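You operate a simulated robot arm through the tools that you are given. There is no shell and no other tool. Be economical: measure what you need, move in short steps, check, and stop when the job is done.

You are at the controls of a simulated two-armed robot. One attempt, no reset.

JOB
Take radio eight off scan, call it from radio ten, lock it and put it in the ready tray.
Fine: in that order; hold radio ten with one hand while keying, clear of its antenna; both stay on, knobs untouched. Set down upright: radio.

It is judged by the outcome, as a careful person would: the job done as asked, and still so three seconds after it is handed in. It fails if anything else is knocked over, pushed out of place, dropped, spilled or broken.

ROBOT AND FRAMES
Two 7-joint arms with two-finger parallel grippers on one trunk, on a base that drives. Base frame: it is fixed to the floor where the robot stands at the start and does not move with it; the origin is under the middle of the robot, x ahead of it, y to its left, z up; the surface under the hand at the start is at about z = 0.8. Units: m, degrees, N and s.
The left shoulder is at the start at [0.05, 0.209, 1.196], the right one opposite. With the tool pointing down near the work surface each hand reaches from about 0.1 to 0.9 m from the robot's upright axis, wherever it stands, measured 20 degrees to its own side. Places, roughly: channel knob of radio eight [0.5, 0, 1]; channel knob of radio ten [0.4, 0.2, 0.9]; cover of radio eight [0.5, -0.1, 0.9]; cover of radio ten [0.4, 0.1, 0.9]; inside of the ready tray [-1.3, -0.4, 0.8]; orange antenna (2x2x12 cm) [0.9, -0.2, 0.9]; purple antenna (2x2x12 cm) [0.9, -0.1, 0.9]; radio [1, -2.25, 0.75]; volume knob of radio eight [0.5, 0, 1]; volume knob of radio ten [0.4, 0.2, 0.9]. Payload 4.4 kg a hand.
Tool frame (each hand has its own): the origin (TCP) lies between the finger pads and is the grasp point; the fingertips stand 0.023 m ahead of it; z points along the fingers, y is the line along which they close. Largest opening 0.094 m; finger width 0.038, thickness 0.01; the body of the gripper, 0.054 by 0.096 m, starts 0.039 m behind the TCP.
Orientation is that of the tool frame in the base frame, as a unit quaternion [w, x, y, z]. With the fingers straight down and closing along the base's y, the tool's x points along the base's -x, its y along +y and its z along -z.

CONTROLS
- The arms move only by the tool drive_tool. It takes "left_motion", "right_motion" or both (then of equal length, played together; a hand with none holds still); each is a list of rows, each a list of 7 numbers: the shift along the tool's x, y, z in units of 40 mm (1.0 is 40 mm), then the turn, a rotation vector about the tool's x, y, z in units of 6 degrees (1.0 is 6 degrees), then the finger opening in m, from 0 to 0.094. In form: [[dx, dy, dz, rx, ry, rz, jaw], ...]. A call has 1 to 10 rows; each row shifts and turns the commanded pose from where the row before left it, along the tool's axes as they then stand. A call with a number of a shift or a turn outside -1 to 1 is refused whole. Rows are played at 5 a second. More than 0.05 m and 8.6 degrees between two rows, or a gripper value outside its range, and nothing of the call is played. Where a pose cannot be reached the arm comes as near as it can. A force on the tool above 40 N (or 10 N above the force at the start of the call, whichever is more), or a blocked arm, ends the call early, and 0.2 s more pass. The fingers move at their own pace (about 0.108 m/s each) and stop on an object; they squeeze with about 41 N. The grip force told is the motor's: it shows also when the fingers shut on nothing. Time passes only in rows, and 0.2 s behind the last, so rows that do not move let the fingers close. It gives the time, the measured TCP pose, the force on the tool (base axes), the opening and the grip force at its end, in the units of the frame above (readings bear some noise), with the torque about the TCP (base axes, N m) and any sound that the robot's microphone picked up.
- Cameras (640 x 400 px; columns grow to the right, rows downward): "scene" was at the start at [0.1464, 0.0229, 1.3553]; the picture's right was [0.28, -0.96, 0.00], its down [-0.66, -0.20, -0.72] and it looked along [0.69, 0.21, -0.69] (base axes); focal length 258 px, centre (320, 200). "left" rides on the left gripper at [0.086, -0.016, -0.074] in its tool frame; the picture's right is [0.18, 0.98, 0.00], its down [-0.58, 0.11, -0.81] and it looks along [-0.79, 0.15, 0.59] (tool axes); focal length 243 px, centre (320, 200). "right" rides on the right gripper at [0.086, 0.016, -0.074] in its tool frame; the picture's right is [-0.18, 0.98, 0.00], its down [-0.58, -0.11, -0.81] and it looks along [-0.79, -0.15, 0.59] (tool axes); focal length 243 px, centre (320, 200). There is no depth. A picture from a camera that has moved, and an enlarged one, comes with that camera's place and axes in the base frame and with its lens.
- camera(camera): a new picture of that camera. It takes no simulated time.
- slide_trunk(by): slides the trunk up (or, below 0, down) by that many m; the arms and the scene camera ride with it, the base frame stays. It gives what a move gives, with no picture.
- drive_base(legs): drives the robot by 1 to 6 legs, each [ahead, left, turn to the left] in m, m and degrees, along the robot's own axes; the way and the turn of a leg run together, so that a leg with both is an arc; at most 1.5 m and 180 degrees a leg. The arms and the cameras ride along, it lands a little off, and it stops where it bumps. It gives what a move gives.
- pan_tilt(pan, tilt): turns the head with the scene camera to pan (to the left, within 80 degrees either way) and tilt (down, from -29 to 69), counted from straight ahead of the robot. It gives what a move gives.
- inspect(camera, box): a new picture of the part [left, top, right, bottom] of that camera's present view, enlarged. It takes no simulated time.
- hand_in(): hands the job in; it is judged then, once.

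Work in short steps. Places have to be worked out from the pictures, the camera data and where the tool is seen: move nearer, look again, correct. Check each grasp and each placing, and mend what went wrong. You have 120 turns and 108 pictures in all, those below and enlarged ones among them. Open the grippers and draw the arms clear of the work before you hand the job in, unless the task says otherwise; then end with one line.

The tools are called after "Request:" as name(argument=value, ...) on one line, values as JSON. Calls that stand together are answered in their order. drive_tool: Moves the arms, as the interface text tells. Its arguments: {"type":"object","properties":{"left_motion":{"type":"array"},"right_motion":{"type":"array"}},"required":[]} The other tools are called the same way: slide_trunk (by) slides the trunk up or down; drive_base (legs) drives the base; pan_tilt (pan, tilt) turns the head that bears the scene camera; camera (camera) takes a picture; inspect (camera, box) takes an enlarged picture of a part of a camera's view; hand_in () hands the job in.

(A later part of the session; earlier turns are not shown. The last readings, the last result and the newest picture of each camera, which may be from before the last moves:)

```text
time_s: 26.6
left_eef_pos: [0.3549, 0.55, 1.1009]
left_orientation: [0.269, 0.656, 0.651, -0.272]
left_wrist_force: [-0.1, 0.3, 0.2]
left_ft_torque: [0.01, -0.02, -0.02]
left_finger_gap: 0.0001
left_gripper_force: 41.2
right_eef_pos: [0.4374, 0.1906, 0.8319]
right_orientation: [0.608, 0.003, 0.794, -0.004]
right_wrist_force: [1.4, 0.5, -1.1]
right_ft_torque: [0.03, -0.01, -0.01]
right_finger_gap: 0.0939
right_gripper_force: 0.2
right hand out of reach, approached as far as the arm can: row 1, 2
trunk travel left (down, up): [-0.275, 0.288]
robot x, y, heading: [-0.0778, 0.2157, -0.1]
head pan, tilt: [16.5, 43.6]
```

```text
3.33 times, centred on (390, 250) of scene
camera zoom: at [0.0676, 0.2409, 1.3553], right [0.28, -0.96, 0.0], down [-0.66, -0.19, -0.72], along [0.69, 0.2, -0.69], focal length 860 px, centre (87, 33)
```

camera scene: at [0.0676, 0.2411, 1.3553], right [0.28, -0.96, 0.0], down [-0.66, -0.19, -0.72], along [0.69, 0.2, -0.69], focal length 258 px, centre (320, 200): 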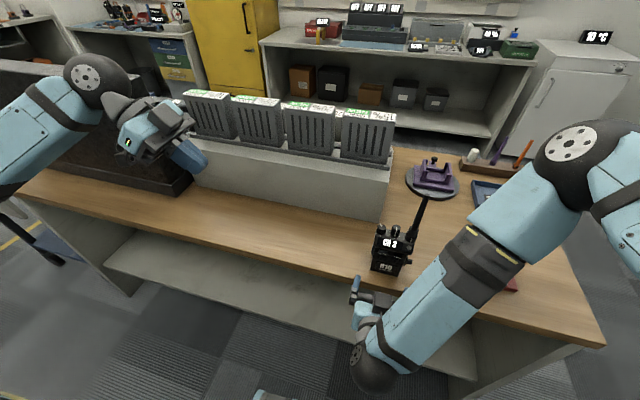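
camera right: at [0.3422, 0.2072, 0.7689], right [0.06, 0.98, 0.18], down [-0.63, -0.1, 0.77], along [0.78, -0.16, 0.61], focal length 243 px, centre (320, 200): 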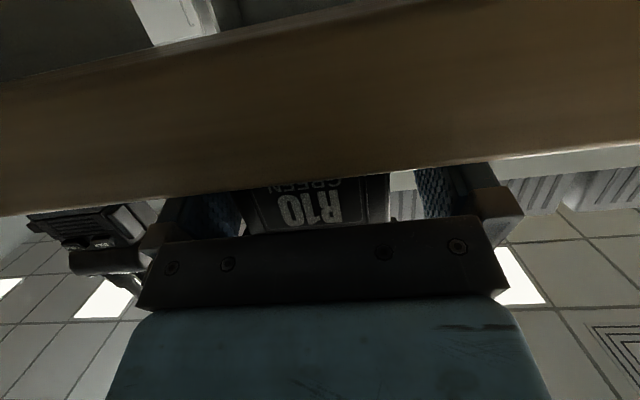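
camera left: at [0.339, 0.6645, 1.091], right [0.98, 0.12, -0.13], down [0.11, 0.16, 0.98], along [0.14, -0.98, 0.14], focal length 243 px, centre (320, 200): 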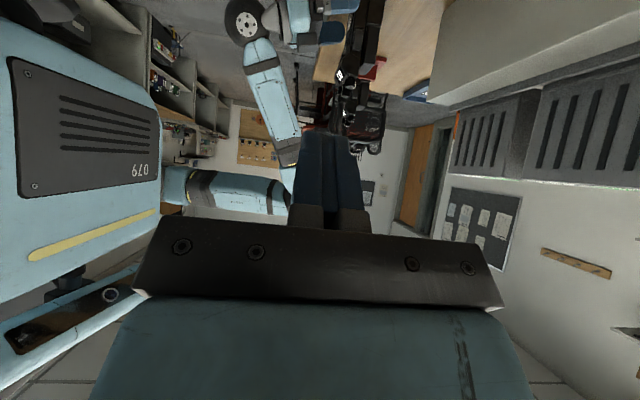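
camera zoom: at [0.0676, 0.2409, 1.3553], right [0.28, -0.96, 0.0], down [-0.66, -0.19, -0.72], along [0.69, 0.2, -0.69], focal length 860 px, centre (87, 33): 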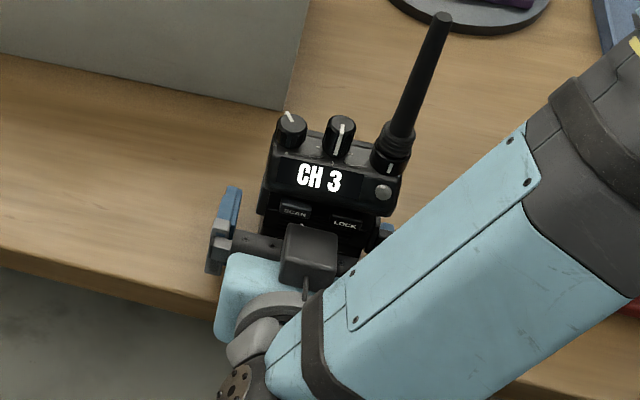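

Both fingers flank the lower body, below the key. I centre by −3 mm and close.

Request:
drive_tool(right_motion=[[0, -0.08, 0, 0, 0, 0, 0.094], [0, 0, 0, 0, 0, 0, 0.06], [0, 0, 0, 0, 0, 0, 0.04], [0, 0, 0, 0, 0, 0, 0.04]])

Request:
inspect(camera="scene", box=[330, 190, 450, 310])

Request:
camera(camera="right")

```text
time_s: 27.6
left_eef_pos: [0.3549, 0.5507, 1.102]
left_orientation: [0.269, 0.655, 0.652, -0.271]
left_wrist_force: [-0.5, 0.6, 0.0]
left_ft_torque: [0.02, 0.0, 0.02]
left_finger_gap: 0.0
left_gripper_force: 40.6
right_eef_pos: [0.4368, 0.188, 0.8344]
right_orientation: [0.608, 0.003, 0.794, -0.003]
right_wrist_force: [1.3, -1.6, -0.2]
right_ft_torque: [0.14, -0.12, -0.1]
right_finger_gap: 0.0724
right_gripper_force: 40.6
trunk travel left (down, up): [-0.275, 0.288]
robot x, y, heading: [-0.0818, 0.2168, -0.4]
head pan, tilt: [16.5, 43.6]
```

```text
3.33 times, centred on (390, 250) of scene
camera zoom: at [0.0677, 0.2408, 1.3553], right [0.28, -0.96, 0.0], down [-0.66, -0.19, -0.72], along [0.69, 0.2, -0.69], focal length 860 px, centre (87, 33)
```

zoom: 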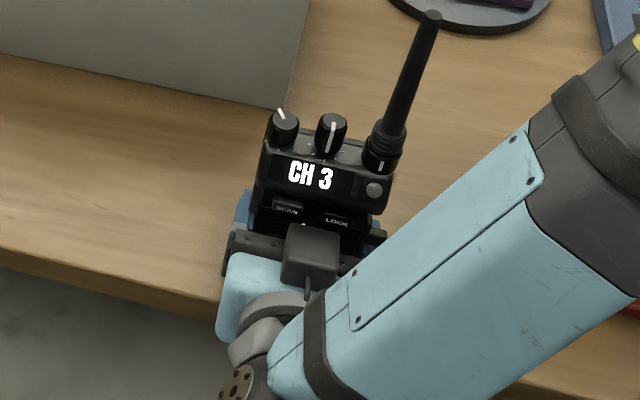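

```text
72 pictures are left
camera right: at [0.3418, 0.2062, 0.7704], right [0.06, 0.98, 0.18], down [-0.63, -0.1, 0.77], along [0.78, -0.16, 0.61], focal length 243 px, centre (320, 200)
```

right: 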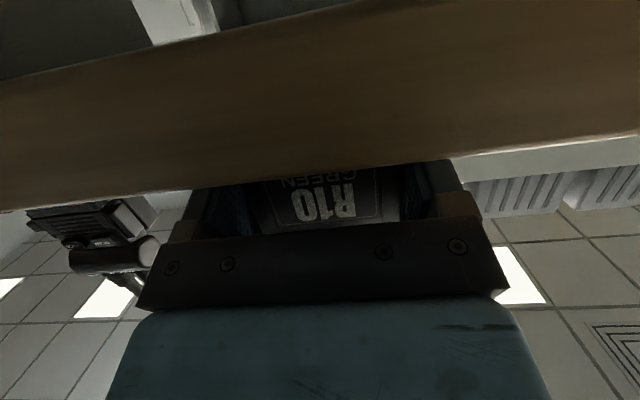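

The opening stopped at 72 mm, wider than the 63 mm body, and R10 tilted slightly, so a finger must be on the cover's tab. I open, back off, and regrip lower; dropping the trunk 10 cm should ease the wrist limit.

Request:
drive_tool(right_motion=[[0, 0, 0, 0, 0, 0, 0.08], [0, 0, 0, 0, 0, 0, 0.094], [0, 0, 0, 0, 0, 0, 0.094], [0.129, 0, -0.483, 0, 0, 0, 0.094], [0.2, 0, -0.8, 0, 0, 0, 0.094], [0.2, 0, -0.8, 0, 0, 0, 0.094], [-0.9, 0, 0.2, 0, 0, 0, 0.094], [-0.9, 0, 0.2, 0, 0, 0, 0.094], [-0.9, 0, 0.2, 0, 0, 0, 0.094]])

Request:
slide_trunk(by=-0.1)

Request:
camera(camera="right")

Request:
camera(camera="scene")

```text
time_s: 29.6
left_eef_pos: [0.3569, 0.5498, 1.1011]
left_orientation: [0.27, 0.655, 0.651, -0.272]
left_wrist_force: [-0.8, 0.5, 0.9]
left_ft_torque: [-0.02, 0.0, -0.02]
left_finger_gap: 0.0
left_gripper_force: 40.9
right_eef_pos: [0.4014, 0.1867, 0.9308]
right_orientation: [0.608, 0.002, 0.794, -0.001]
right_wrist_force: [-0.4, 0.7, 0.5]
right_ft_torque: [0.04, 0.0, 0.0]
right_finger_gap: 0.094
right_gripper_force: 0.2
trunk travel left (down, up): [-0.275, 0.288]
robot x, y, heading: [-0.0808, 0.2197, -0.4]
head pan, tilt: [16.5, 43.6]
```

```text
time_s: 30.9
left_eef_pos: [0.3563, 0.5511, 1.0015]
left_orientation: [0.27, 0.655, 0.651, -0.271]
left_wrist_force: [-0.3, 0.2, 0.0]
left_ft_torque: [-0.02, 0.01, -0.01]
left_finger_gap: 0.0
left_gripper_force: 40.7
right_eef_pos: [0.4012, 0.1863, 0.8319]
right_orientation: [0.609, 0.002, 0.793, -0.001]
right_wrist_force: [0.9, 0.4, -0.2]
right_ft_torque: [-0.01, -0.01, -0.02]
right_finger_gap: 0.0941
right_gripper_force: 0.1
trunk travel left (down, up): [-0.175, 0.388]
robot x, y, heading: [-0.0838, 0.2184, -0.4]
head pan, tilt: [16.5, 43.6]
```

```text
71 pictures are left
camera right: at [0.3072, 0.2036, 0.7675], right [0.05, 0.98, 0.18], down [-0.63, -0.11, 0.77], along [0.78, -0.15, 0.61], focal length 243 px, centre (320, 200)
```

right: 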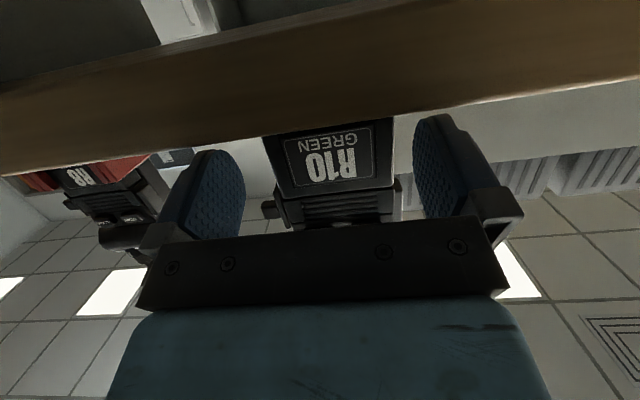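

```text
70 pictures are left
camera scene: at [0.0674, 0.2408, 1.2554], right [0.28, -0.96, 0.0], down [-0.66, -0.19, -0.72], along [0.69, 0.2, -0.69], focal length 258 px, centre (320, 200)
```

scene: 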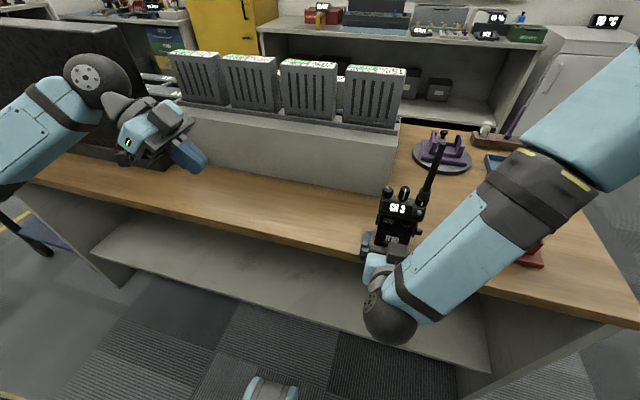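

The forearm now lies over R8 in this view, so I check clearance to R8's antenna from the left camera.

Request:
camera(camera="left")

Request:
pan_tilt(pan=-35, tilt=40)

Request:
camera(camera="scene")

```text
69 pictures are left
camera left: at [0.3388, 0.6644, 0.9913], right [0.98, 0.12, -0.13], down [0.11, 0.16, 0.98], along [0.14, -0.98, 0.14], focal length 243 px, centre (320, 200)
```

left: 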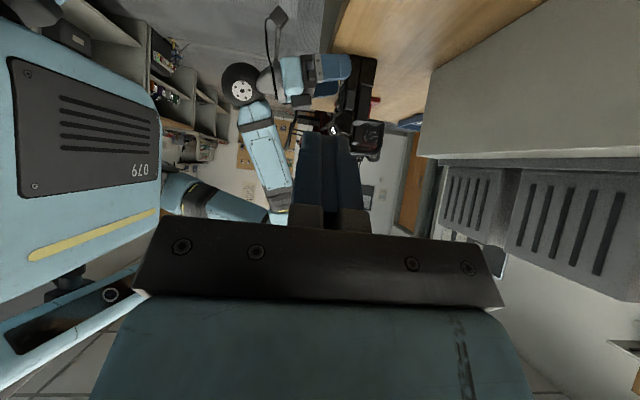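

```text
time_s: 32.1
left_eef_pos: [0.3558, 0.5523, 1.0014]
left_orientation: [0.27, 0.655, 0.651, -0.271]
left_wrist_force: [0.2, -0.7, -0.8]
left_ft_torque: [-0.01, -0.01, 0.05]
left_finger_gap: 0.0
left_gripper_force: 40.9
right_eef_pos: [0.4029, 0.1866, 0.8319]
right_orientation: [0.608, 0.002, 0.794, -0.001]
right_wrist_force: [-0.1, -0.9, -0.4]
right_ft_torque: [0.02, -0.01, 0.03]
right_finger_gap: 0.094
right_gripper_force: 0.1
trunk travel left (down, up): [-0.175, 0.388]
robot x, y, heading: [-0.0778, 0.2171, -0.3]
head pan, tilt: [-35.0, 40.0]
```

```text
68 pictures are left
camera scene: at [0.058, 0.1689, 1.2606], right [-0.58, -0.82, 0.0], down [-0.53, 0.37, -0.77], along [0.63, -0.44, -0.64], focal length 258 px, centre (320, 200)
```

scene: 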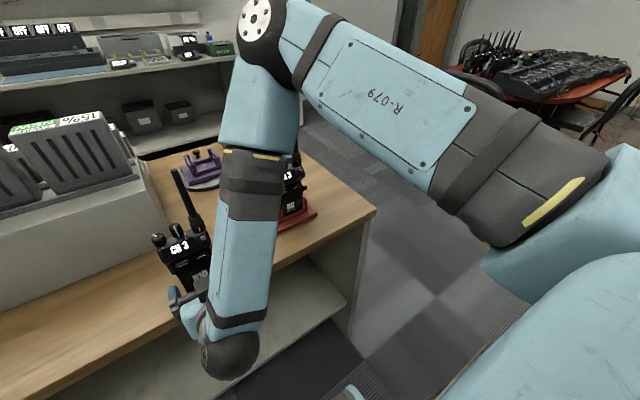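

R8's antenna is visibly behind and clear of the arm. R10 now sits about 4 mm further to +y (centre 0.192). I lower to z 0.823, re-centre and advance.

Request:
drive_tool(right_motion=[[0.22, 0.15, 0.06, 0, 0, 0, 0.094], [-0.113, 0, 0.423, 0, 0, 0, 0.094], [-0.113, 0, 0.423, 0, 0, 0, 0.094], [0, 0, 0, 0, 0, 0, 0.094]])

Request:
camera(camera="right")

Request:
inspect(camera="scene", box=[120, 190, 260, 340])

```text
time_s: 32.8
left_eef_pos: [0.353, 0.5502, 1.0032]
left_orientation: [0.271, 0.656, 0.651, -0.27]
left_wrist_force: [0.4, 0.8, 0.5]
left_ft_torque: [-0.01, -0.02, -0.01]
left_finger_gap: 0.0
left_gripper_force: 40.5
right_eef_pos: [0.4171, 0.1946, 0.8238]
right_orientation: [0.609, 0.001, 0.793, 0.0]
right_wrist_force: [-5.3, -0.5, 14.7]
right_ft_torque: [-0.52, -0.1, -0.5]
right_finger_gap: 0.0939
right_gripper_force: 0.0
trunk travel left (down, up): [-0.175, 0.388]
robot x, y, heading: [-0.0801, 0.222, -0.5]
head pan, tilt: [-35.0, 40.0]
stopped in row 3 (right hand): the force on the tool passed its limit at 128 N (the readings are from after the stop); the commanded pose is now the measured one
```

```text
67 pictures are left
camera right: at [0.3229, 0.2109, 0.7605], right [0.05, 0.98, 0.18], down [-0.63, -0.11, 0.77], along [0.78, -0.15, 0.61], focal length 243 px, centre (320, 200)
```

right: 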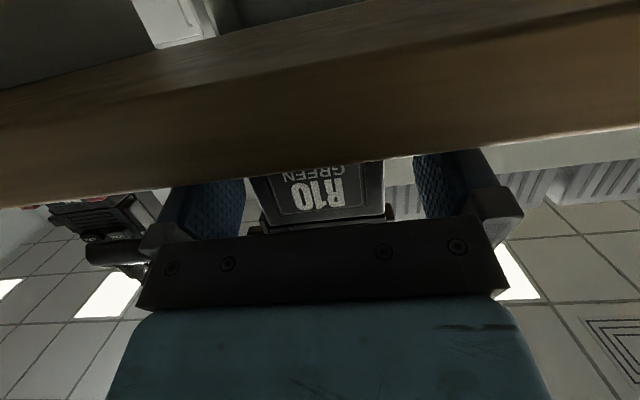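

```text
2.67 times, centred on (190, 265) of scene
camera zoom: at [0.0557, 0.1686, 1.261], right [-0.58, -0.82, 0.0], down [-0.52, 0.37, -0.77], along [0.63, -0.44, -0.64], focal length 688 px, centre (667, 27)
```

zoom: 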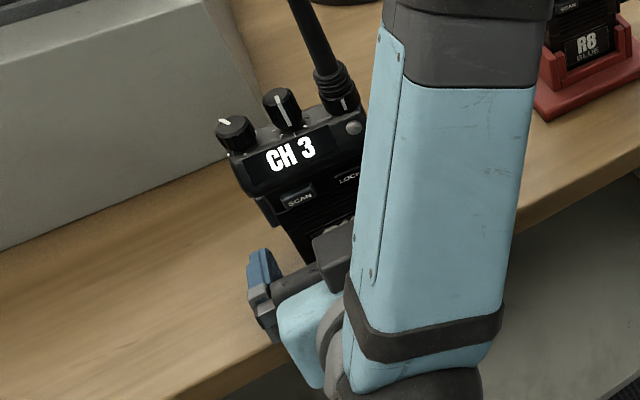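

The fingertip corner likely touched the table: at 15° pitch and z 0.824 it reaches z ≈ 0.80. I back off and level the hand to 0° pitch, which allows a lower, narrower grip band.

Request:
drive_tool(right_motion=[[-0.3, 0, -0.1, 0, 0, 0, 0.094], [0.05, 0, -0.7, 0, 0, 0, 0.094], [0, 0, 0, 0, -0.9, 0, 0.094], [0, 0, 0, 0, -0.8, 0, 0.094], [0, 0, 0, 0, -0.8, 0, 0.094], [0, 0, 0, 0, 0, 0, 0.094]])

Request:
camera(camera="right")

Request:
camera(camera="scene")

```text
time_s: 34.2
left_eef_pos: [0.3551, 0.5506, 1.0019]
left_orientation: [0.269, 0.656, 0.651, -0.271]
left_wrist_force: [0.7, 0.3, -1.0]
left_ft_torque: [0.03, 0.01, 0.02]
left_finger_gap: 0.0003
left_gripper_force: 40.9
right_eef_pos: [0.3898, 0.195, 0.8407]
right_orientation: [0.706, 0.001, 0.708, -0.001]
right_wrist_force: [0.3, -0.5, -0.4]
right_ft_torque: [0.0, -0.03, 0.0]
right_finger_gap: 0.0941
right_gripper_force: 0.1
trunk travel left (down, up): [-0.175, 0.388]
robot x, y, heading: [-0.0806, 0.2185, -0.4]
head pan, tilt: [-35.0, 40.0]
```

```text
65 pictures are left
camera right: at [0.3153, 0.2114, 0.7545], right [0.0, 0.98, 0.18], down [-0.81, -0.11, 0.58], along [0.59, -0.15, 0.79], focal length 243 px, centre (320, 200)
```

right: 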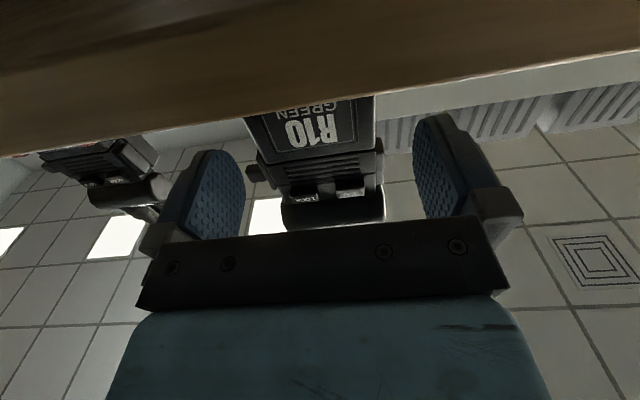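

```text
64 pictures are left
camera scene: at [0.0573, 0.1689, 1.2606], right [-0.58, -0.82, 0.0], down [-0.52, 0.37, -0.77], along [0.63, -0.44, -0.64], focal length 258 px, centre (320, 200)
```

scene: 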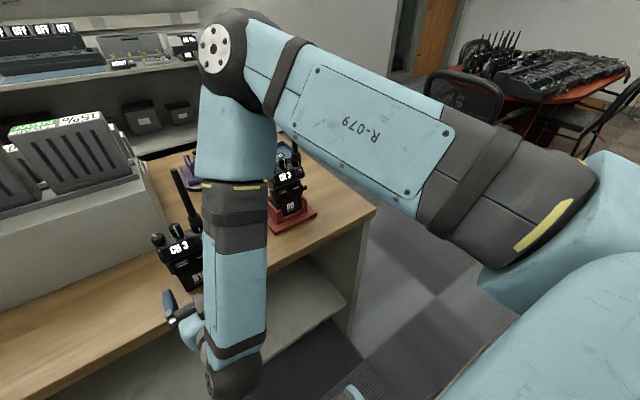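

Level pose reached. I lower to z 0.824, adjust y by −3 mm and advance to x ≈ 0.43.

Request:
drive_tool(right_motion=[[0.42, -0.075, 0, 0, 0, 0, 0.094], [0, 0, 0.5, 0, 0, 0, 0.094], [0, 0, 0.5, 0, 0, 0, 0.094], [0, 0, 0, 0, 0, 0, 0.094]])

Request:
camera(camera="right")

```text
time_s: 35.2
left_eef_pos: [0.3538, 0.551, 1.0011]
left_orientation: [0.27, 0.655, 0.651, -0.271]
left_wrist_force: [0.1, -0.6, -0.4]
left_ft_torque: [-0.01, 0.03, 0.01]
left_finger_gap: 0.0
left_gripper_force: 40.8
right_eef_pos: [0.4274, 0.1917, 0.8231]
right_orientation: [0.704, 0.001, 0.71, -0.002]
right_wrist_force: [-14.9, -3.3, -1.8]
right_ft_torque: [-0.19, 0.26, 0.84]
right_finger_gap: 0.094
right_gripper_force: 0.0
trunk travel left (down, up): [-0.175, 0.388]
robot x, y, heading: [-0.0804, 0.2201, -0.4]
head pan, tilt: [-35.0, 40.0]
```

```text
63 pictures are left
camera right: at [0.3517, 0.2084, 0.7375], right [0.0, 0.98, 0.18], down [-0.8, -0.11, 0.59], along [0.6, -0.15, 0.79], focal length 243 px, centre (320, 200)
```

right: 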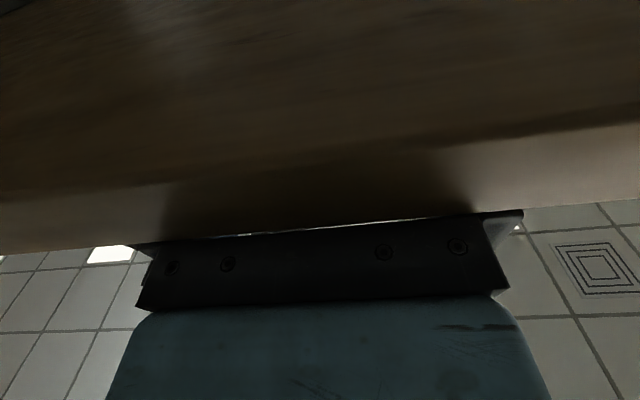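

The palm meets the table edge (15 N). I back off 6 mm so it is free; the fingertips still overlap the body by about 2.5 cm. Then I close.

Request:
drive_tool(right_motion=[[0, 0, -0.16, 0, 0, 0, 0.094], [0, 0, 0, 0, 0, 0, 0.075], [0, 0, 0, 0, 0, 0, 0.05], [0, 0, 0, 0, 0, 0, 0.05]])

Request:
camera(camera="scene")

Request:
inspect(camera="scene", box=[120, 190, 260, 340])

```text
time_s: 36.2
left_eef_pos: [0.3548, 0.5499, 1.0017]
left_orientation: [0.27, 0.655, 0.652, -0.271]
left_wrist_force: [-0.4, 0.2, -0.6]
left_ft_torque: [-0.05, 0.01, 0.02]
left_finger_gap: 0.0001
left_gripper_force: 41.0
right_eef_pos: [0.4225, 0.1911, 0.8242]
right_orientation: [0.706, 0.001, 0.709, -0.001]
right_wrist_force: [2.9, 0.0, 3.4]
right_ft_torque: [0.02, -0.09, -0.03]
right_finger_gap: 0.068
right_gripper_force: 40.6
trunk travel left (down, up): [-0.175, 0.388]
robot x, y, heading: [-0.083, 0.2198, -0.2]
head pan, tilt: [-35.0, 40.0]
```

```text
62 pictures are left
camera scene: at [0.0576, 0.1686, 1.2607], right [-0.58, -0.82, 0.0], down [-0.52, 0.37, -0.77], along [0.63, -0.44, -0.64], focal length 258 px, centre (320, 200)
```

scene: 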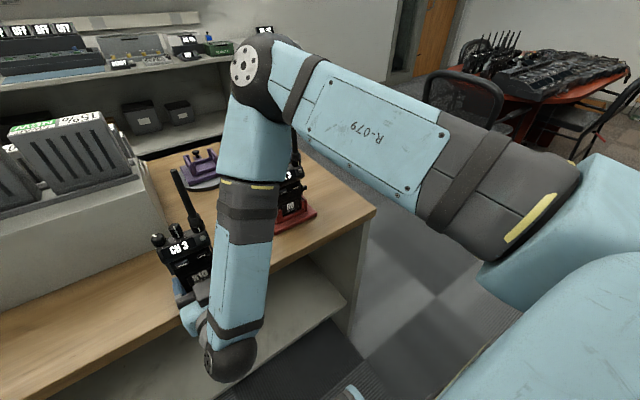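

```text
2.67 times, centred on (190, 265) of scene
camera zoom: at [0.0576, 0.1686, 1.2607], right [-0.58, -0.82, 0.0], down [-0.52, 0.37, -0.77], along [0.63, -0.44, -0.64], focal length 688 px, centre (667, 27)
```

zoom: 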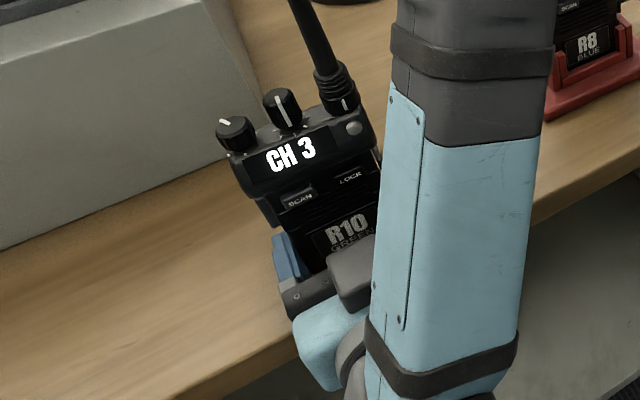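

Solid grip at 68 mm with R10 upright and its position unchanged. Now I bring the closed left hand to about 3.5 cm off the key.

Request:
drive_tool(left_motion=[[-0.285, 0.241, 0.842, 0, 0, 0, 0], [-0.285, 0.241, 0.842, 0, 0, 0, 0], [-0.285, 0.241, 0.842, 0, 0, 0, 0], [-0.285, 0.241, 0.842, 0, 0, 0, 0], [-0.285, 0.241, 0.842, 0, 0, 0, 0], [-0.285, 0.241, 0.842, 0, 0, 0, 0], [-0.285, 0.241, 0.842, 0, 0, 0, 0], [-0.285, 0.241, 0.842, 0, 0, 0, 0]])

Request:
camera(camera="left")

Request:
pan_tilt(pan=0, tilt=44)

Request:
camera(camera="scene")

```text
time_s: 38.0
left_eef_pos: [0.4295, 0.2959, 0.8762]
left_orientation: [0.27, 0.655, 0.651, -0.271]
left_wrist_force: [0.3, -0.1, 0.0]
left_ft_torque: [-0.01, -0.01, 0.0]
left_finger_gap: 0.0
left_gripper_force: 40.9
right_eef_pos: [0.4229, 0.1915, 0.8239]
right_orientation: [0.706, 0.002, 0.708, -0.002]
right_wrist_force: [-1.0, -1.0, 5.4]
right_ft_torque: [0.25, -0.08, 0.12]
right_finger_gap: 0.0679
right_gripper_force: 41.2
trunk travel left (down, up): [-0.175, 0.388]
robot x, y, heading: [-0.0747, 0.2171, -0.1]
head pan, tilt: [-35.0, 40.0]
```

```text
60 pictures are left
camera left: at [0.4134, 0.4096, 0.8661], right [0.98, 0.12, -0.13], down [0.11, 0.16, 0.98], along [0.14, -0.98, 0.14], focal length 243 px, centre (320, 200)
```

left: 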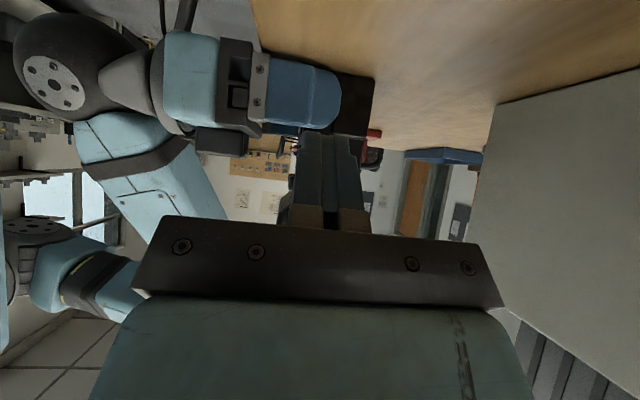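

```text
time_s: 39.0
left_eef_pos: [0.4294, 0.2962, 0.8778]
left_orientation: [0.27, 0.655, 0.651, -0.271]
left_wrist_force: [0.4, -0.2, 0.1]
left_ft_torque: [0.02, 0.02, -0.02]
left_finger_gap: 0.0
left_gripper_force: 41.1
right_eef_pos: [0.4225, 0.1916, 0.8236]
right_orientation: [0.707, 0.001, 0.708, -0.001]
right_wrist_force: [0.4, -0.6, 6.2]
right_ft_torque: [0.06, -0.07, -0.18]
right_finger_gap: 0.0681
right_gripper_force: 41.5
trunk travel left (down, up): [-0.175, 0.388]
robot x, y, heading: [-0.0799, 0.2199, -0.3]
head pan, tilt: [0.0, 44.0]
```

```text
59 pictures are left
camera scene: at [0.0698, 0.2173, 1.2549], right [-0.01, -1.0, 0.0], down [-0.69, 0.0, -0.72], along [0.72, 0.0, -0.69], focal length 258 px, centre (320, 200)
```

scene: 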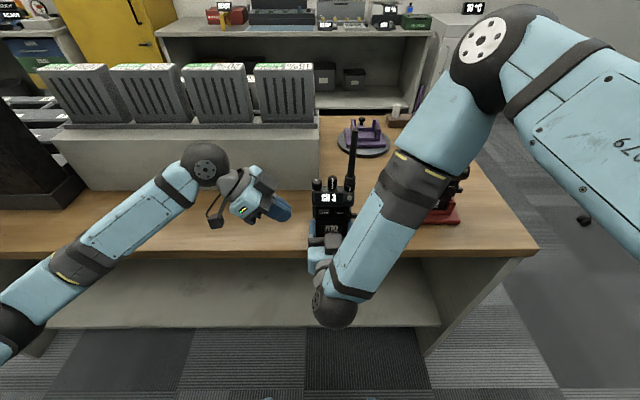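

The left fingertip is lined up with the key (x ≈ 0.43, z ≈ 0.874). I advance 3 cm.

Request:
drive_tool(left_motion=[[-0.265, 0.04, 0.265, 0, 0, 0, 0], [-0.177, 0, 0.177, 0, 0, 0, 0], [-0.088, 0, 0.088, 0, 0, 0, 0]])

Request:
inspect(camera="scene", box=[250, 120, 390, 260])

Request:
inspect(camera="left", box=[230, 20, 430, 220])

```text
time_s: 39.8
left_eef_pos: [0.4326, 0.2648, 0.8764]
left_orientation: [0.27, 0.655, 0.651, -0.272]
left_wrist_force: [-0.4, 0.7, 0.0]
left_ft_torque: [0.02, -0.01, 0.06]
left_finger_gap: 0.0001
left_gripper_force: 40.9
right_eef_pos: [0.4228, 0.1916, 0.8222]
right_orientation: [0.706, 0.001, 0.708, -0.002]
right_wrist_force: [2.6, -1.1, 7.6]
right_ft_torque: [0.02, -0.15, -0.07]
right_finger_gap: 0.068
right_gripper_force: 41.4
trunk travel left (down, up): [-0.175, 0.388]
robot x, y, heading: [-0.0799, 0.218, -0.3]
head pan, tilt: [0.0, 44.0]
```

```text
2.86 times, centred on (320, 190) of scene
camera zoom: at [0.0698, 0.2173, 1.2549], right [0.0, -1.0, 0.0], down [-0.69, 0.0, -0.72], along [0.72, 0.0, -0.69], focal length 737 px, centre (320, 229)
```

zoom: 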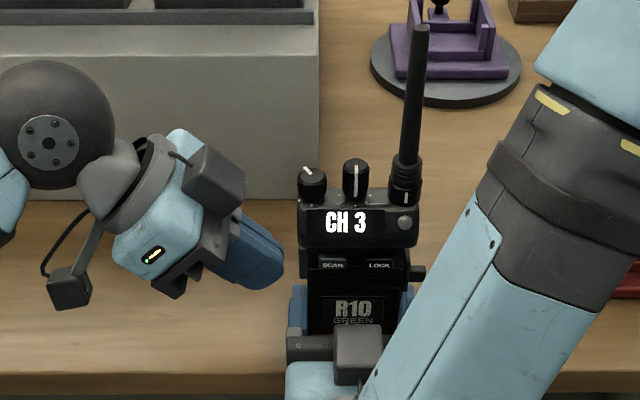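

```text
2.00 times, centred on (330, 120) of left
camera zoom: at [0.4149, 0.3786, 0.8656], right [0.98, 0.12, -0.13], down [0.11, 0.16, 0.98], along [0.14, -0.98, 0.14], focal length 485 px, centre (300, 360)
```

zoom: 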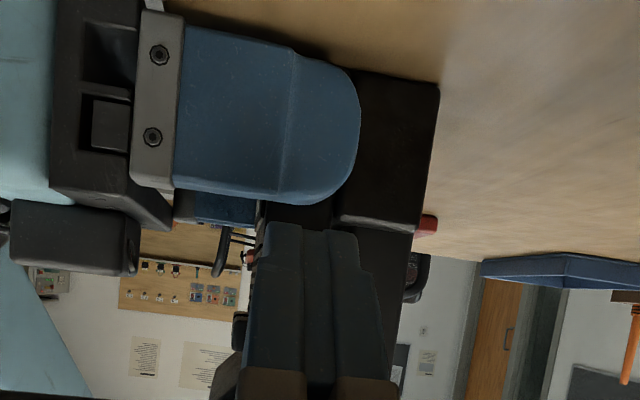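

About 1 cm remains to the key. I advance 6 mm, then 3 mm more.

Request:
drive_tool(left_motion=[[-0.106, 0, 0.106, 0, 0, 0, 0], [-0.053, 0, 0.053, 0, 0, 0, 0], [0, 0, 0, 0, 0, 0, 0]])

Request:
inspect(camera="scene", box=[250, 120, 390, 260])

```text
time_s: 40.6
left_eef_pos: [0.432, 0.2566, 0.8774]
left_orientation: [0.27, 0.654, 0.653, -0.271]
left_wrist_force: [-5.3, 17.4, 1.6]
left_ft_torque: [-0.01, 0.0, -0.13]
left_finger_gap: 0.0
left_gripper_force: 40.9
right_eef_pos: [0.4227, 0.1908, 0.8231]
right_orientation: [0.706, 0.001, 0.708, -0.002]
right_wrist_force: [3.8, -12.9, 6.9]
right_ft_torque: [1.12, 0.17, -0.29]
right_finger_gap: 0.0677
right_gripper_force: 41.2
trunk travel left (down, up): [-0.175, 0.388]
robot x, y, heading: [-0.0816, 0.2209, -0.5]
head pan, tilt: [0.0, 44.0]
heard: click
```

```text
2.86 times, centred on (320, 190) of scene
camera zoom: at [0.0695, 0.2179, 1.2549], right [0.0, -1.0, 0.0], down [-0.69, 0.0, -0.72], along [0.72, 0.0, -0.69], focal length 737 px, centre (320, 229)
```

zoom: 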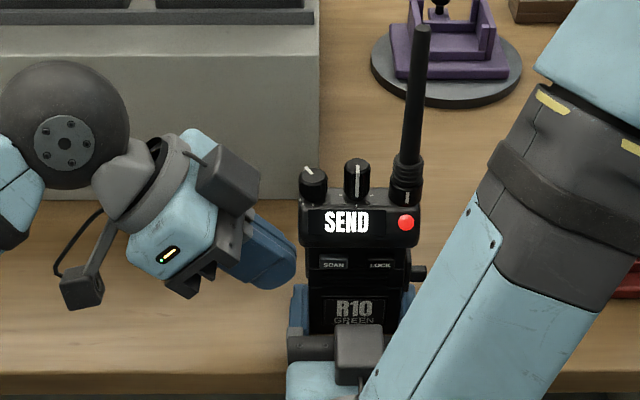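

R10 shows SEND with its red light. I hold the key while panning over to see whether R8 receives.

Request:
pan_tilt(pan=-35, tilt=40)

Request:
inspect(camera="scene", box=[120, 100, 360, 300])

Request:
drive_tool(left_motion=[[0, 0, 0, 0, 0, 0, 0], [0, 0, 0, 0, 0, 0, 0], [0, 0, 0, 0, 0, 0, 0]])

Request:
inspect(camera="scene", box=[120, 100, 360, 300])

```text
time_s: 41.6
left_eef_pos: [0.4322, 0.2545, 0.8754]
left_orientation: [0.269, 0.656, 0.651, -0.272]
left_wrist_force: [-4.2, 23.2, 2.3]
left_ft_torque: [0.01, -0.03, -0.09]
left_finger_gap: 0.0
left_gripper_force: 40.6
right_eef_pos: [0.4222, 0.1906, 0.8239]
right_orientation: [0.706, 0.001, 0.708, -0.002]
right_wrist_force: [4.6, -21.3, 7.4]
right_ft_torque: [0.89, 0.03, -0.31]
right_finger_gap: 0.068
right_gripper_force: 40.9
trunk travel left (down, up): [-0.175, 0.388]
robot x, y, heading: [-0.0805, 0.2167, -0.4]
head pan, tilt: [-35.0, 40.0]
```

```text
2.00 times, centred on (240, 200) of scene
camera zoom: at [0.057, 0.169, 1.2607], right [-0.58, -0.82, 0.0], down [-0.52, 0.37, -0.77], along [0.63, -0.44, -0.64], focal length 516 px, centre (480, 200)
```

zoom: 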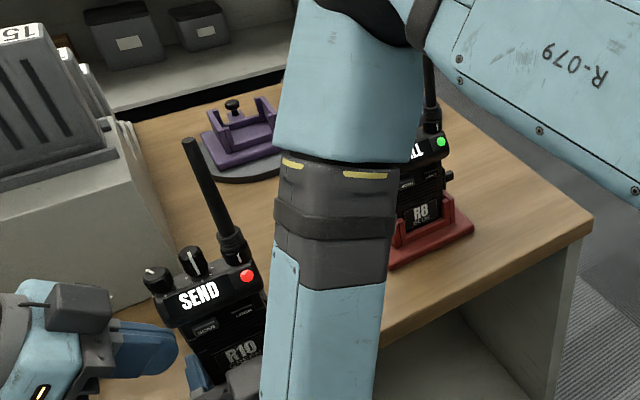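

```text
time_s: 42.4
left_eef_pos: [0.431, 0.2547, 0.8764]
left_orientation: [0.269, 0.656, 0.651, -0.272]
left_wrist_force: [-0.7, 25.8, 2.4]
left_ft_torque: [0.01, -0.01, -0.06]
left_finger_gap: 0.0
left_gripper_force: 41.2
right_eef_pos: [0.4234, 0.1918, 0.8235]
right_orientation: [0.706, 0.002, 0.709, -0.003]
right_wrist_force: [3.7, -26.2, 7.7]
right_ft_torque: [0.73, -0.12, -0.21]
right_finger_gap: 0.068
right_gripper_force: 41.1
trunk travel left (down, up): [-0.175, 0.388]
robot x, y, heading: [-0.0797, 0.2184, -0.6]
head pan, tilt: [-35.0, 40.0]
```

```text
2.00 times, centred on (240, 200) of scene
camera zoom: at [0.057, 0.1687, 1.2607], right [-0.58, -0.82, 0.0], down [-0.52, 0.37, -0.77], along [0.63, -0.44, -0.64], focal length 516 px, centre (480, 200)
```

zoom: 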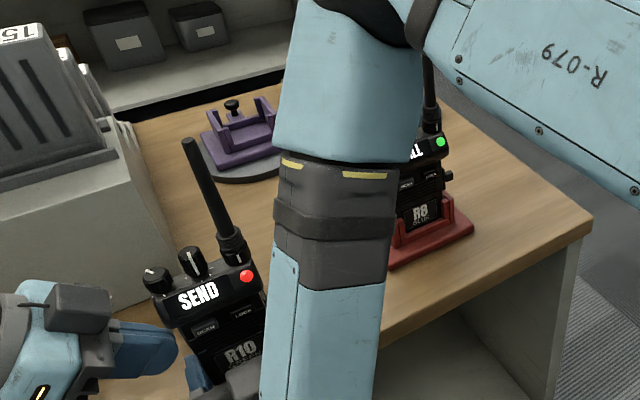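

R8 shows "…LL" (CALL) with a green light, so the call got through. I release the key and pull the left hand 10 cm away, still holding R10.

Request:
drive_tool(left_motion=[[0.177, 0, -0.177, 0, 0, 0, 0], [0.5, 0, -0.5, 0, 0, 0, 0], [0.7, 0, -0.7, 0, 0, 0, 0], [0.7, 0, -0.7, 0, 0, 0, 0]])

Request:
inspect(camera="scene", box=[120, 100, 360, 300])

```text
time_s: 43.4
left_eef_pos: [0.4342, 0.3722, 0.8737]
left_orientation: [0.27, 0.656, 0.651, -0.272]
left_wrist_force: [-0.3, -0.2, 0.5]
left_ft_torque: [-0.01, 0.0, 0.0]
left_finger_gap: 0.0
left_gripper_force: 40.9
right_eef_pos: [0.4214, 0.1928, 0.8227]
right_orientation: [0.706, 0.0, 0.708, -0.001]
right_wrist_force: [-2.1, 3.2, 5.7]
right_ft_torque: [-0.23, -0.36, 0.1]
right_finger_gap: 0.068
right_gripper_force: 40.9
trunk travel left (down, up): [-0.175, 0.388]
robot x, y, heading: [-0.0811, 0.2207, -0.2]
head pan, tilt: [-35.0, 40.0]
```

```text
2.00 times, centred on (240, 200) of scene
camera zoom: at [0.0568, 0.1695, 1.2607], right [-0.58, -0.82, 0.0], down [-0.52, 0.37, -0.77], along [0.63, -0.44, -0.64], focal length 516 px, centre (480, 200)
```

zoom: 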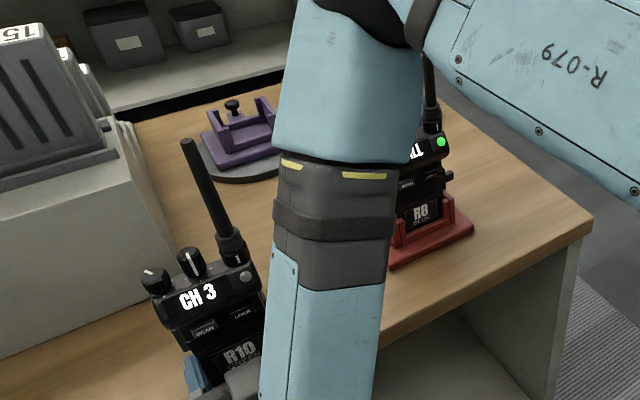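

R10 is back to CH 3. I open the right hand, draw it straight back, and raise it.

Request:
drive_tool(right_motion=[[0, 0, 0, 0, 0, 0, 0.08], [0, 0, 0, 0, 0, 0, 0.094], [0, 0, 0, 0, 0, 0, 0.094], [0, 0, -0.5, 0, 0, 0, 0.094], [0, 0, -1, 0, 0, 0, 0.094], [0, 0, -1, 0, 0, 0, 0.094], [-1, 0, 0, 0, 0.9, 0, 0.094], [-1, 0, 0, 0, 0.9, 0, 0], [-0.7, 0, 0, 0, 0.9, 0, 0], [0, 0, 0, 0, 0.9, 0, 0]])

Request:
camera(camera="scene")

```text
time_s: 45.6
left_eef_pos: [0.4349, 0.3723, 0.8731]
left_orientation: [0.27, 0.655, 0.651, -0.272]
left_wrist_force: [0.0, -0.1, -0.9]
left_ft_torque: [0.01, 0.03, 0.0]
left_finger_gap: 0.0002
left_gripper_force: 41.1
right_eef_pos: [0.3529, 0.2086, 0.946]
right_orientation: [0.56, 0.001, 0.828, 0.0]
right_wrist_force: [0.4, -1.1, 0.6]
right_ft_torque: [-0.02, 0.04, 0.03]
right_finger_gap: 0.0
right_gripper_force: 41.0
right hand out of reach, approached as far as the arm can: row 5, 6
trunk travel left (down, up): [-0.175, 0.388]
robot x, y, heading: [-0.0835, 0.2215, -0.4]
head pan, tilt: [-35.0, 40.0]
```

```text
52 pictures are left
camera scene: at [0.0578, 0.1685, 1.2605], right [-0.58, -0.82, 0.0], down [-0.52, 0.37, -0.77], along [0.63, -0.44, -0.64], focal length 258 px, centre (320, 200)
```

scene: 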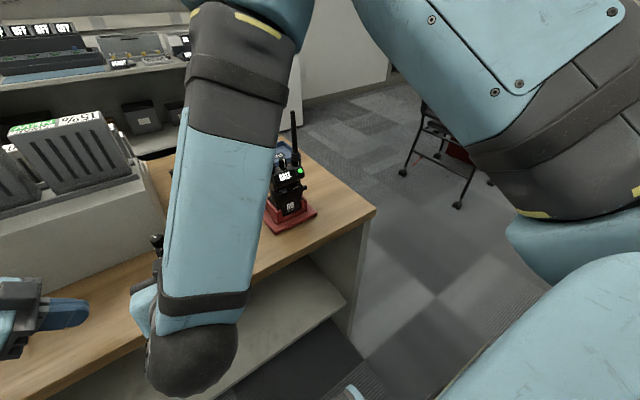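

R8 displays CALL. I raise the trunk back 10 cm, then bring the right hand to the 45° press pose in front of R8's LOCK.

Request:
slide_trunk(by=0.1)

Request:
drive_tool(right_motion=[[0, -0.6, -0.6, 0, 0.95, 0, 0], [0, -0.9, -0.4, 0, 0.95, 0, 0], [0, -0.9, 0, 0, 0.95, 0, 0], [0, -0.9, 0, 0, 0.95, 0, 0], [0, -0.9, 0, 0, 0, 0, 0], [0, -0.9, 0, 0, 0, 0, 0], [0, -0.9, 0, 0, 0, 0, 0], [0, -0.6, 0, 0, 0, 0, 0]])

Request:
camera(camera="right")

Request:
camera(camera="scene")

```text
time_s: 46.9
left_eef_pos: [0.4349, 0.3719, 0.9736]
left_orientation: [0.27, 0.655, 0.652, -0.271]
left_wrist_force: [0.3, 0.5, -0.9]
left_ft_torque: [-0.01, -0.01, 0.02]
left_finger_gap: 0.0
left_gripper_force: 41.3
right_eef_pos: [0.3534, 0.208, 1.0455]
right_orientation: [0.56, 0.001, 0.828, 0.0]
right_wrist_force: [-1.3, -0.3, 0.3]
right_ft_torque: [0.02, 0.0, -0.01]
right_finger_gap: 0.0
right_gripper_force: 41.4
trunk travel left (down, up): [-0.275, 0.288]
robot x, y, heading: [-0.0796, 0.2184, -0.3]
head pan, tilt: [-35.0, 40.0]
```

```text
time_s: 48.7
left_eef_pos: [0.4335, 0.3713, 0.9747]
left_orientation: [0.269, 0.656, 0.651, -0.272]
left_wrist_force: [-0.5, 0.1, 0.1]
left_ft_torque: [0.05, -0.01, 0.01]
left_finger_gap: 0.0
left_gripper_force: 40.8
right_eef_pos: [0.3744, -0.029, 1.0561]
right_orientation: [0.386, 0.002, 0.923, 0.0]
right_wrist_force: [0.3, 0.6, -0.6]
right_ft_torque: [0.02, -0.02, 0.02]
right_finger_gap: 0.0
right_gripper_force: 41.0
right hand out of reach, approached as far as the arm can: row 3, 4, 5, 6, 7, 8
trunk travel left (down, up): [-0.275, 0.288]
robot x, y, heading: [-0.0784, 0.2196, -0.4]
head pan, tilt: [-35.0, 40.0]
```

```text
51 pictures are left
camera right: at [0.2601, -0.0121, 1.0479], right [0.13, 0.98, 0.13], down [-0.17, -0.11, 0.98], along [0.98, -0.15, 0.15], focal length 243 px, centre (320, 200)
```

right: 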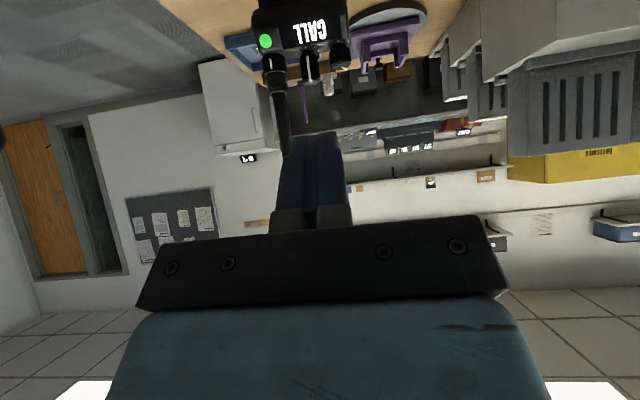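

```text
50 pictures are left
camera scene: at [0.0572, 0.1679, 1.3606], right [-0.58, -0.82, 0.0], down [-0.52, 0.37, -0.77], along [0.63, -0.44, -0.64], focal length 258 px, centre (320, 200)
```

scene: 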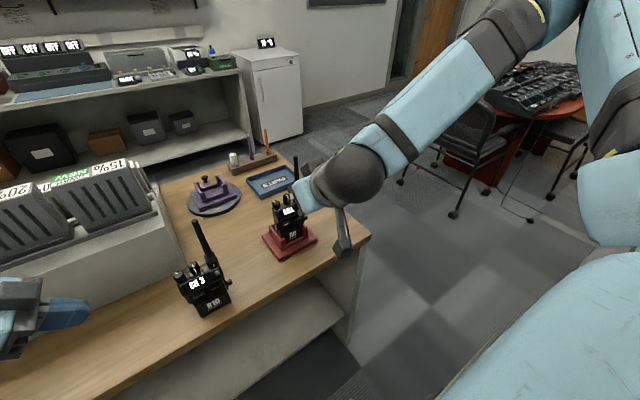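

R8 is still on CALL. I lower the right hand in front of LOCK (y ≈ −0.062).

Request:
drive_tool(right_motion=[[0.68, -0.206, 0.68, 0, 0, 0, 0], [0.68, -0.206, 0.68, 0, 0, 0, 0], [0.68, -0.206, 0.68, 0, 0, 0, 0], [0.68, -0.206, 0.68, 0, 0, 0, 0], [0, 0, 0, 0, 0, 0, 0]])

Request:
inspect(camera="right", box=[220, 0, 420, 200])

```text
time_s: 49.9
left_eef_pos: [0.4342, 0.3725, 0.9734]
left_orientation: [0.271, 0.655, 0.651, -0.272]
left_wrist_force: [0.0, 0.4, 0.1]
left_ft_torque: [-0.01, 0.01, -0.02]
left_finger_gap: 0.0
left_gripper_force: 41.1
right_eef_pos: [0.3773, -0.0583, 0.9142]
right_orientation: [0.384, 0.001, 0.924, -0.001]
right_wrist_force: [0.8, 0.7, 0.3]
right_ft_torque: [-0.01, 0.0, 0.01]
right_finger_gap: 0.0
right_gripper_force: 40.5
right hand out of reach, approached as far as the arm can: row 4
trunk travel left (down, up): [-0.275, 0.288]
robot x, y, heading: [-0.0799, 0.2169, -0.3]
head pan, tilt: [-35.0, 40.0]
```

```text
2.00 times, centred on (320, 100) of right
camera zoom: at [0.2634, -0.0412, 0.9063], right [0.13, 0.98, 0.13], down [-0.16, -0.11, 0.98], along [0.98, -0.15, 0.14], focal length 485 px, centre (320, 400)
```

zoom: 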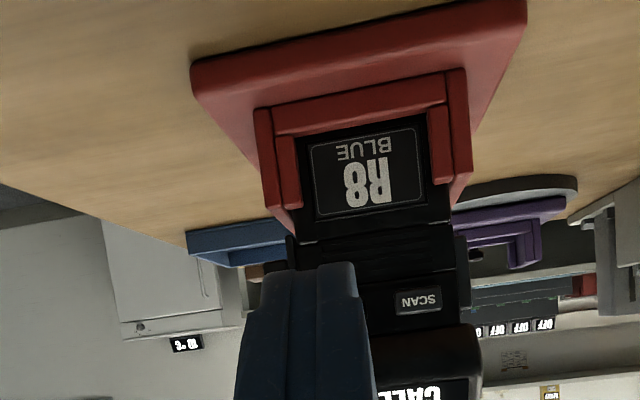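

SCAN measures at (−0.027, 0.899), so R8 hasn't moved and LOCK is near y −0.061. I move to just in front of it.

Request:
drive_tool(right_motion=[[-0.36, -0.04, 0.575, 0, 0, 0, 0], [-0.36, -0.04, 0.575, 0, 0, 0, 0], [0, 0, 0, 0, 0, 0, 0]])

Request:
inspect(camera="right", box=[220, 0, 420, 200])

Request:
inspect(camera="scene", box=[220, 170, 360, 270])

```text
time_s: 50.7
left_eef_pos: [0.4338, 0.3726, 0.974]
left_orientation: [0.269, 0.656, 0.651, -0.272]
left_wrist_force: [0.0, -0.2, 0.7]
left_ft_torque: [-0.02, 0.01, 0.02]
left_finger_gap: 0.0001
left_gripper_force: 40.7
right_eef_pos: [0.4296, -0.0633, 0.9027]
right_orientation: [0.386, 0.0, 0.922, 0.0]
right_wrist_force: [-0.3, 0.8, -0.2]
right_ft_torque: [0.01, -0.02, -0.01]
right_finger_gap: 0.0001
right_gripper_force: 41.4
trunk travel left (down, up): [-0.275, 0.288]
robot x, y, heading: [-0.0809, 0.2173, -0.3]
head pan, tilt: [-35.0, 40.0]
```

```text
2.00 times, centred on (320, 100) of right
camera zoom: at [0.3153, -0.046, 0.8938], right [0.13, 0.98, 0.13], down [-0.17, -0.11, 0.98], along [0.98, -0.15, 0.15], focal length 485 px, centre (320, 400)
```

zoom: 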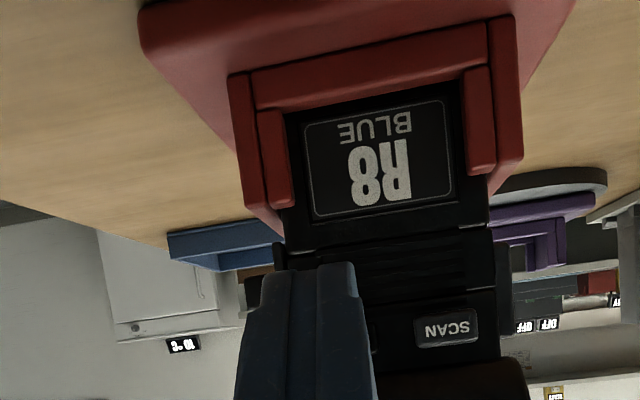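

```text
4.00 times, centred on (290, 220) of scene
camera zoom: at [0.0574, 0.1687, 1.3606], right [-0.58, -0.82, 0.0], down [-0.52, 0.37, -0.77], along [0.63, -0.44, -0.64], focal length 1032 px, centre (440, 120)
```

zoom: 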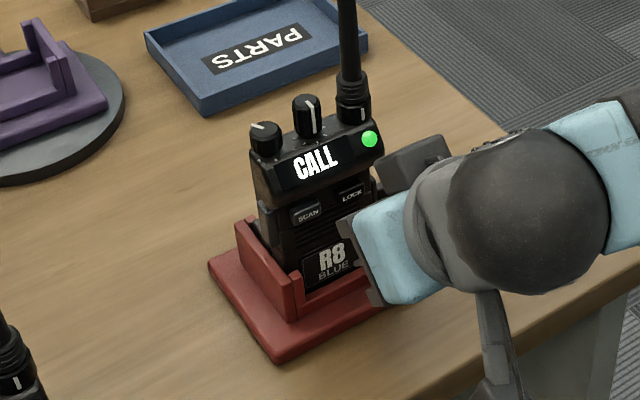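

Lined up on LOCK. I advance 19 mm to first contact.

Request:
drive_tool(right_motion=[[-0.212, 0.03, 0.212, 0, 0, 0, 0], [-0.071, 0, 0.071, 0, 0, 0, 0], [-0.053, 0, 0.053, 0, 0, 0, 0]])

Request:
drive_tool(right_motion=[[-0.035, 0, 0.035, 0, 0, 0, 0], [-0.018, 0, 0.018, 0, 0, 0, 0]])

Request:
inspect(camera="scene", box=[220, 170, 360, 270])

```text
time_s: 51.5
left_eef_pos: [0.4337, 0.3727, 0.9739]
left_orientation: [0.269, 0.656, 0.651, -0.271]
left_wrist_force: [0.0, -0.1, 0.3]
left_ft_torque: [-0.01, -0.01, 0.0]
left_finger_gap: 0.0
left_gripper_force: 41.2
right_eef_pos: [0.4488, -0.0617, 0.9027]
right_orientation: [0.386, 0.001, 0.922, -0.001]
right_wrist_force: [-1.7, -0.5, -0.7]
right_ft_torque: [-0.02, 0.06, -0.03]
right_finger_gap: 0.0
right_gripper_force: 40.5
trunk travel left (down, up): [-0.275, 0.288]
robot x, y, heading: [-0.0776, 0.2214, -0.2]
head pan, tilt: [-35.0, 40.0]
```

```text
time_s: 52.1
left_eef_pos: [0.4345, 0.3718, 0.9739]
left_orientation: [0.269, 0.656, 0.651, -0.271]
left_wrist_force: [0.4, 0.5, -0.7]
left_ft_torque: [0.0, 0.0, -0.03]
left_finger_gap: 0.0
left_gripper_force: 41.1
right_eef_pos: [0.4508, -0.0622, 0.9023]
right_orientation: [0.386, 0.001, 0.923, 0.0]
right_wrist_force: [-2.3, -1.3, 1.2]
right_ft_torque: [-0.02, -0.04, 0.02]
right_finger_gap: 0.0
right_gripper_force: 41.0
trunk travel left (down, up): [-0.275, 0.288]
robot x, y, heading: [-0.0773, 0.2234, -0.6]
head pan, tilt: [-35.0, 40.0]
```

```text
4.00 times, centred on (290, 220) of scene
camera zoom: at [0.0572, 0.1686, 1.3606], right [-0.58, -0.82, 0.0], down [-0.52, 0.37, -0.77], along [0.63, -0.44, -0.64], focal length 1032 px, centre (440, 120)
```

zoom: 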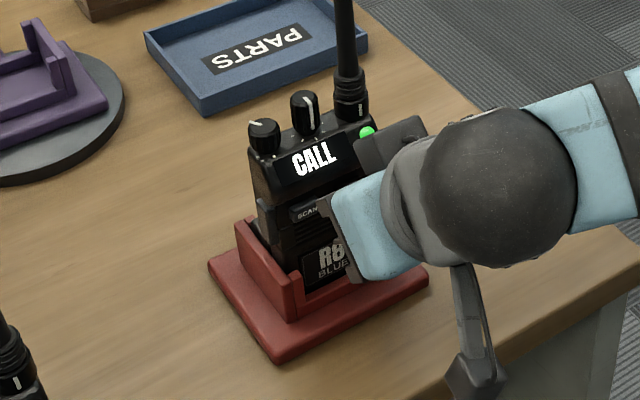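

Light contact, and the radio has leaned back as before. I press 4 mm further.

Request:
drive_tool(right_motion=[[-0.035, 0, 0.035, 0, 0, 0, 0], [-0.03, 0, 0.03, 0, 0, 0, 0]])

Request:
inspect(camera="scene", box=[220, 170, 360, 270])

```text
time_s: 52.7
left_eef_pos: [0.4331, 0.3714, 0.975]
left_orientation: [0.269, 0.656, 0.651, -0.271]
left_wrist_force: [0.0, 0.1, 0.5]
left_ft_torque: [-0.03, -0.01, 0.0]
left_finger_gap: 0.0
left_gripper_force: 40.8
right_eef_pos: [0.453, -0.0615, 0.9015]
right_orientation: [0.386, 0.001, 0.923, -0.001]
right_wrist_force: [-6.0, 0.8, 1.9]
right_ft_torque: [0.05, 0.0, 0.05]
right_finger_gap: 0.0
right_gripper_force: 41.2
trunk travel left (down, up): [-0.275, 0.288]
robot x, y, heading: [-0.0766, 0.2164, -0.1]
head pan, tilt: [-35.0, 40.0]
heard: click
```

```text
4.00 times, centred on (290, 220) of scene
camera zoom: at [0.0567, 0.1689, 1.3607], right [-0.58, -0.82, 0.0], down [-0.52, 0.37, -0.77], along [0.63, -0.44, -0.64], focal length 1032 px, centre (440, 120)
```

zoom: 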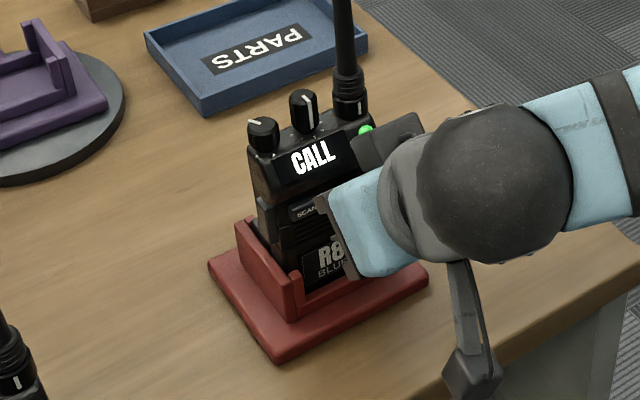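

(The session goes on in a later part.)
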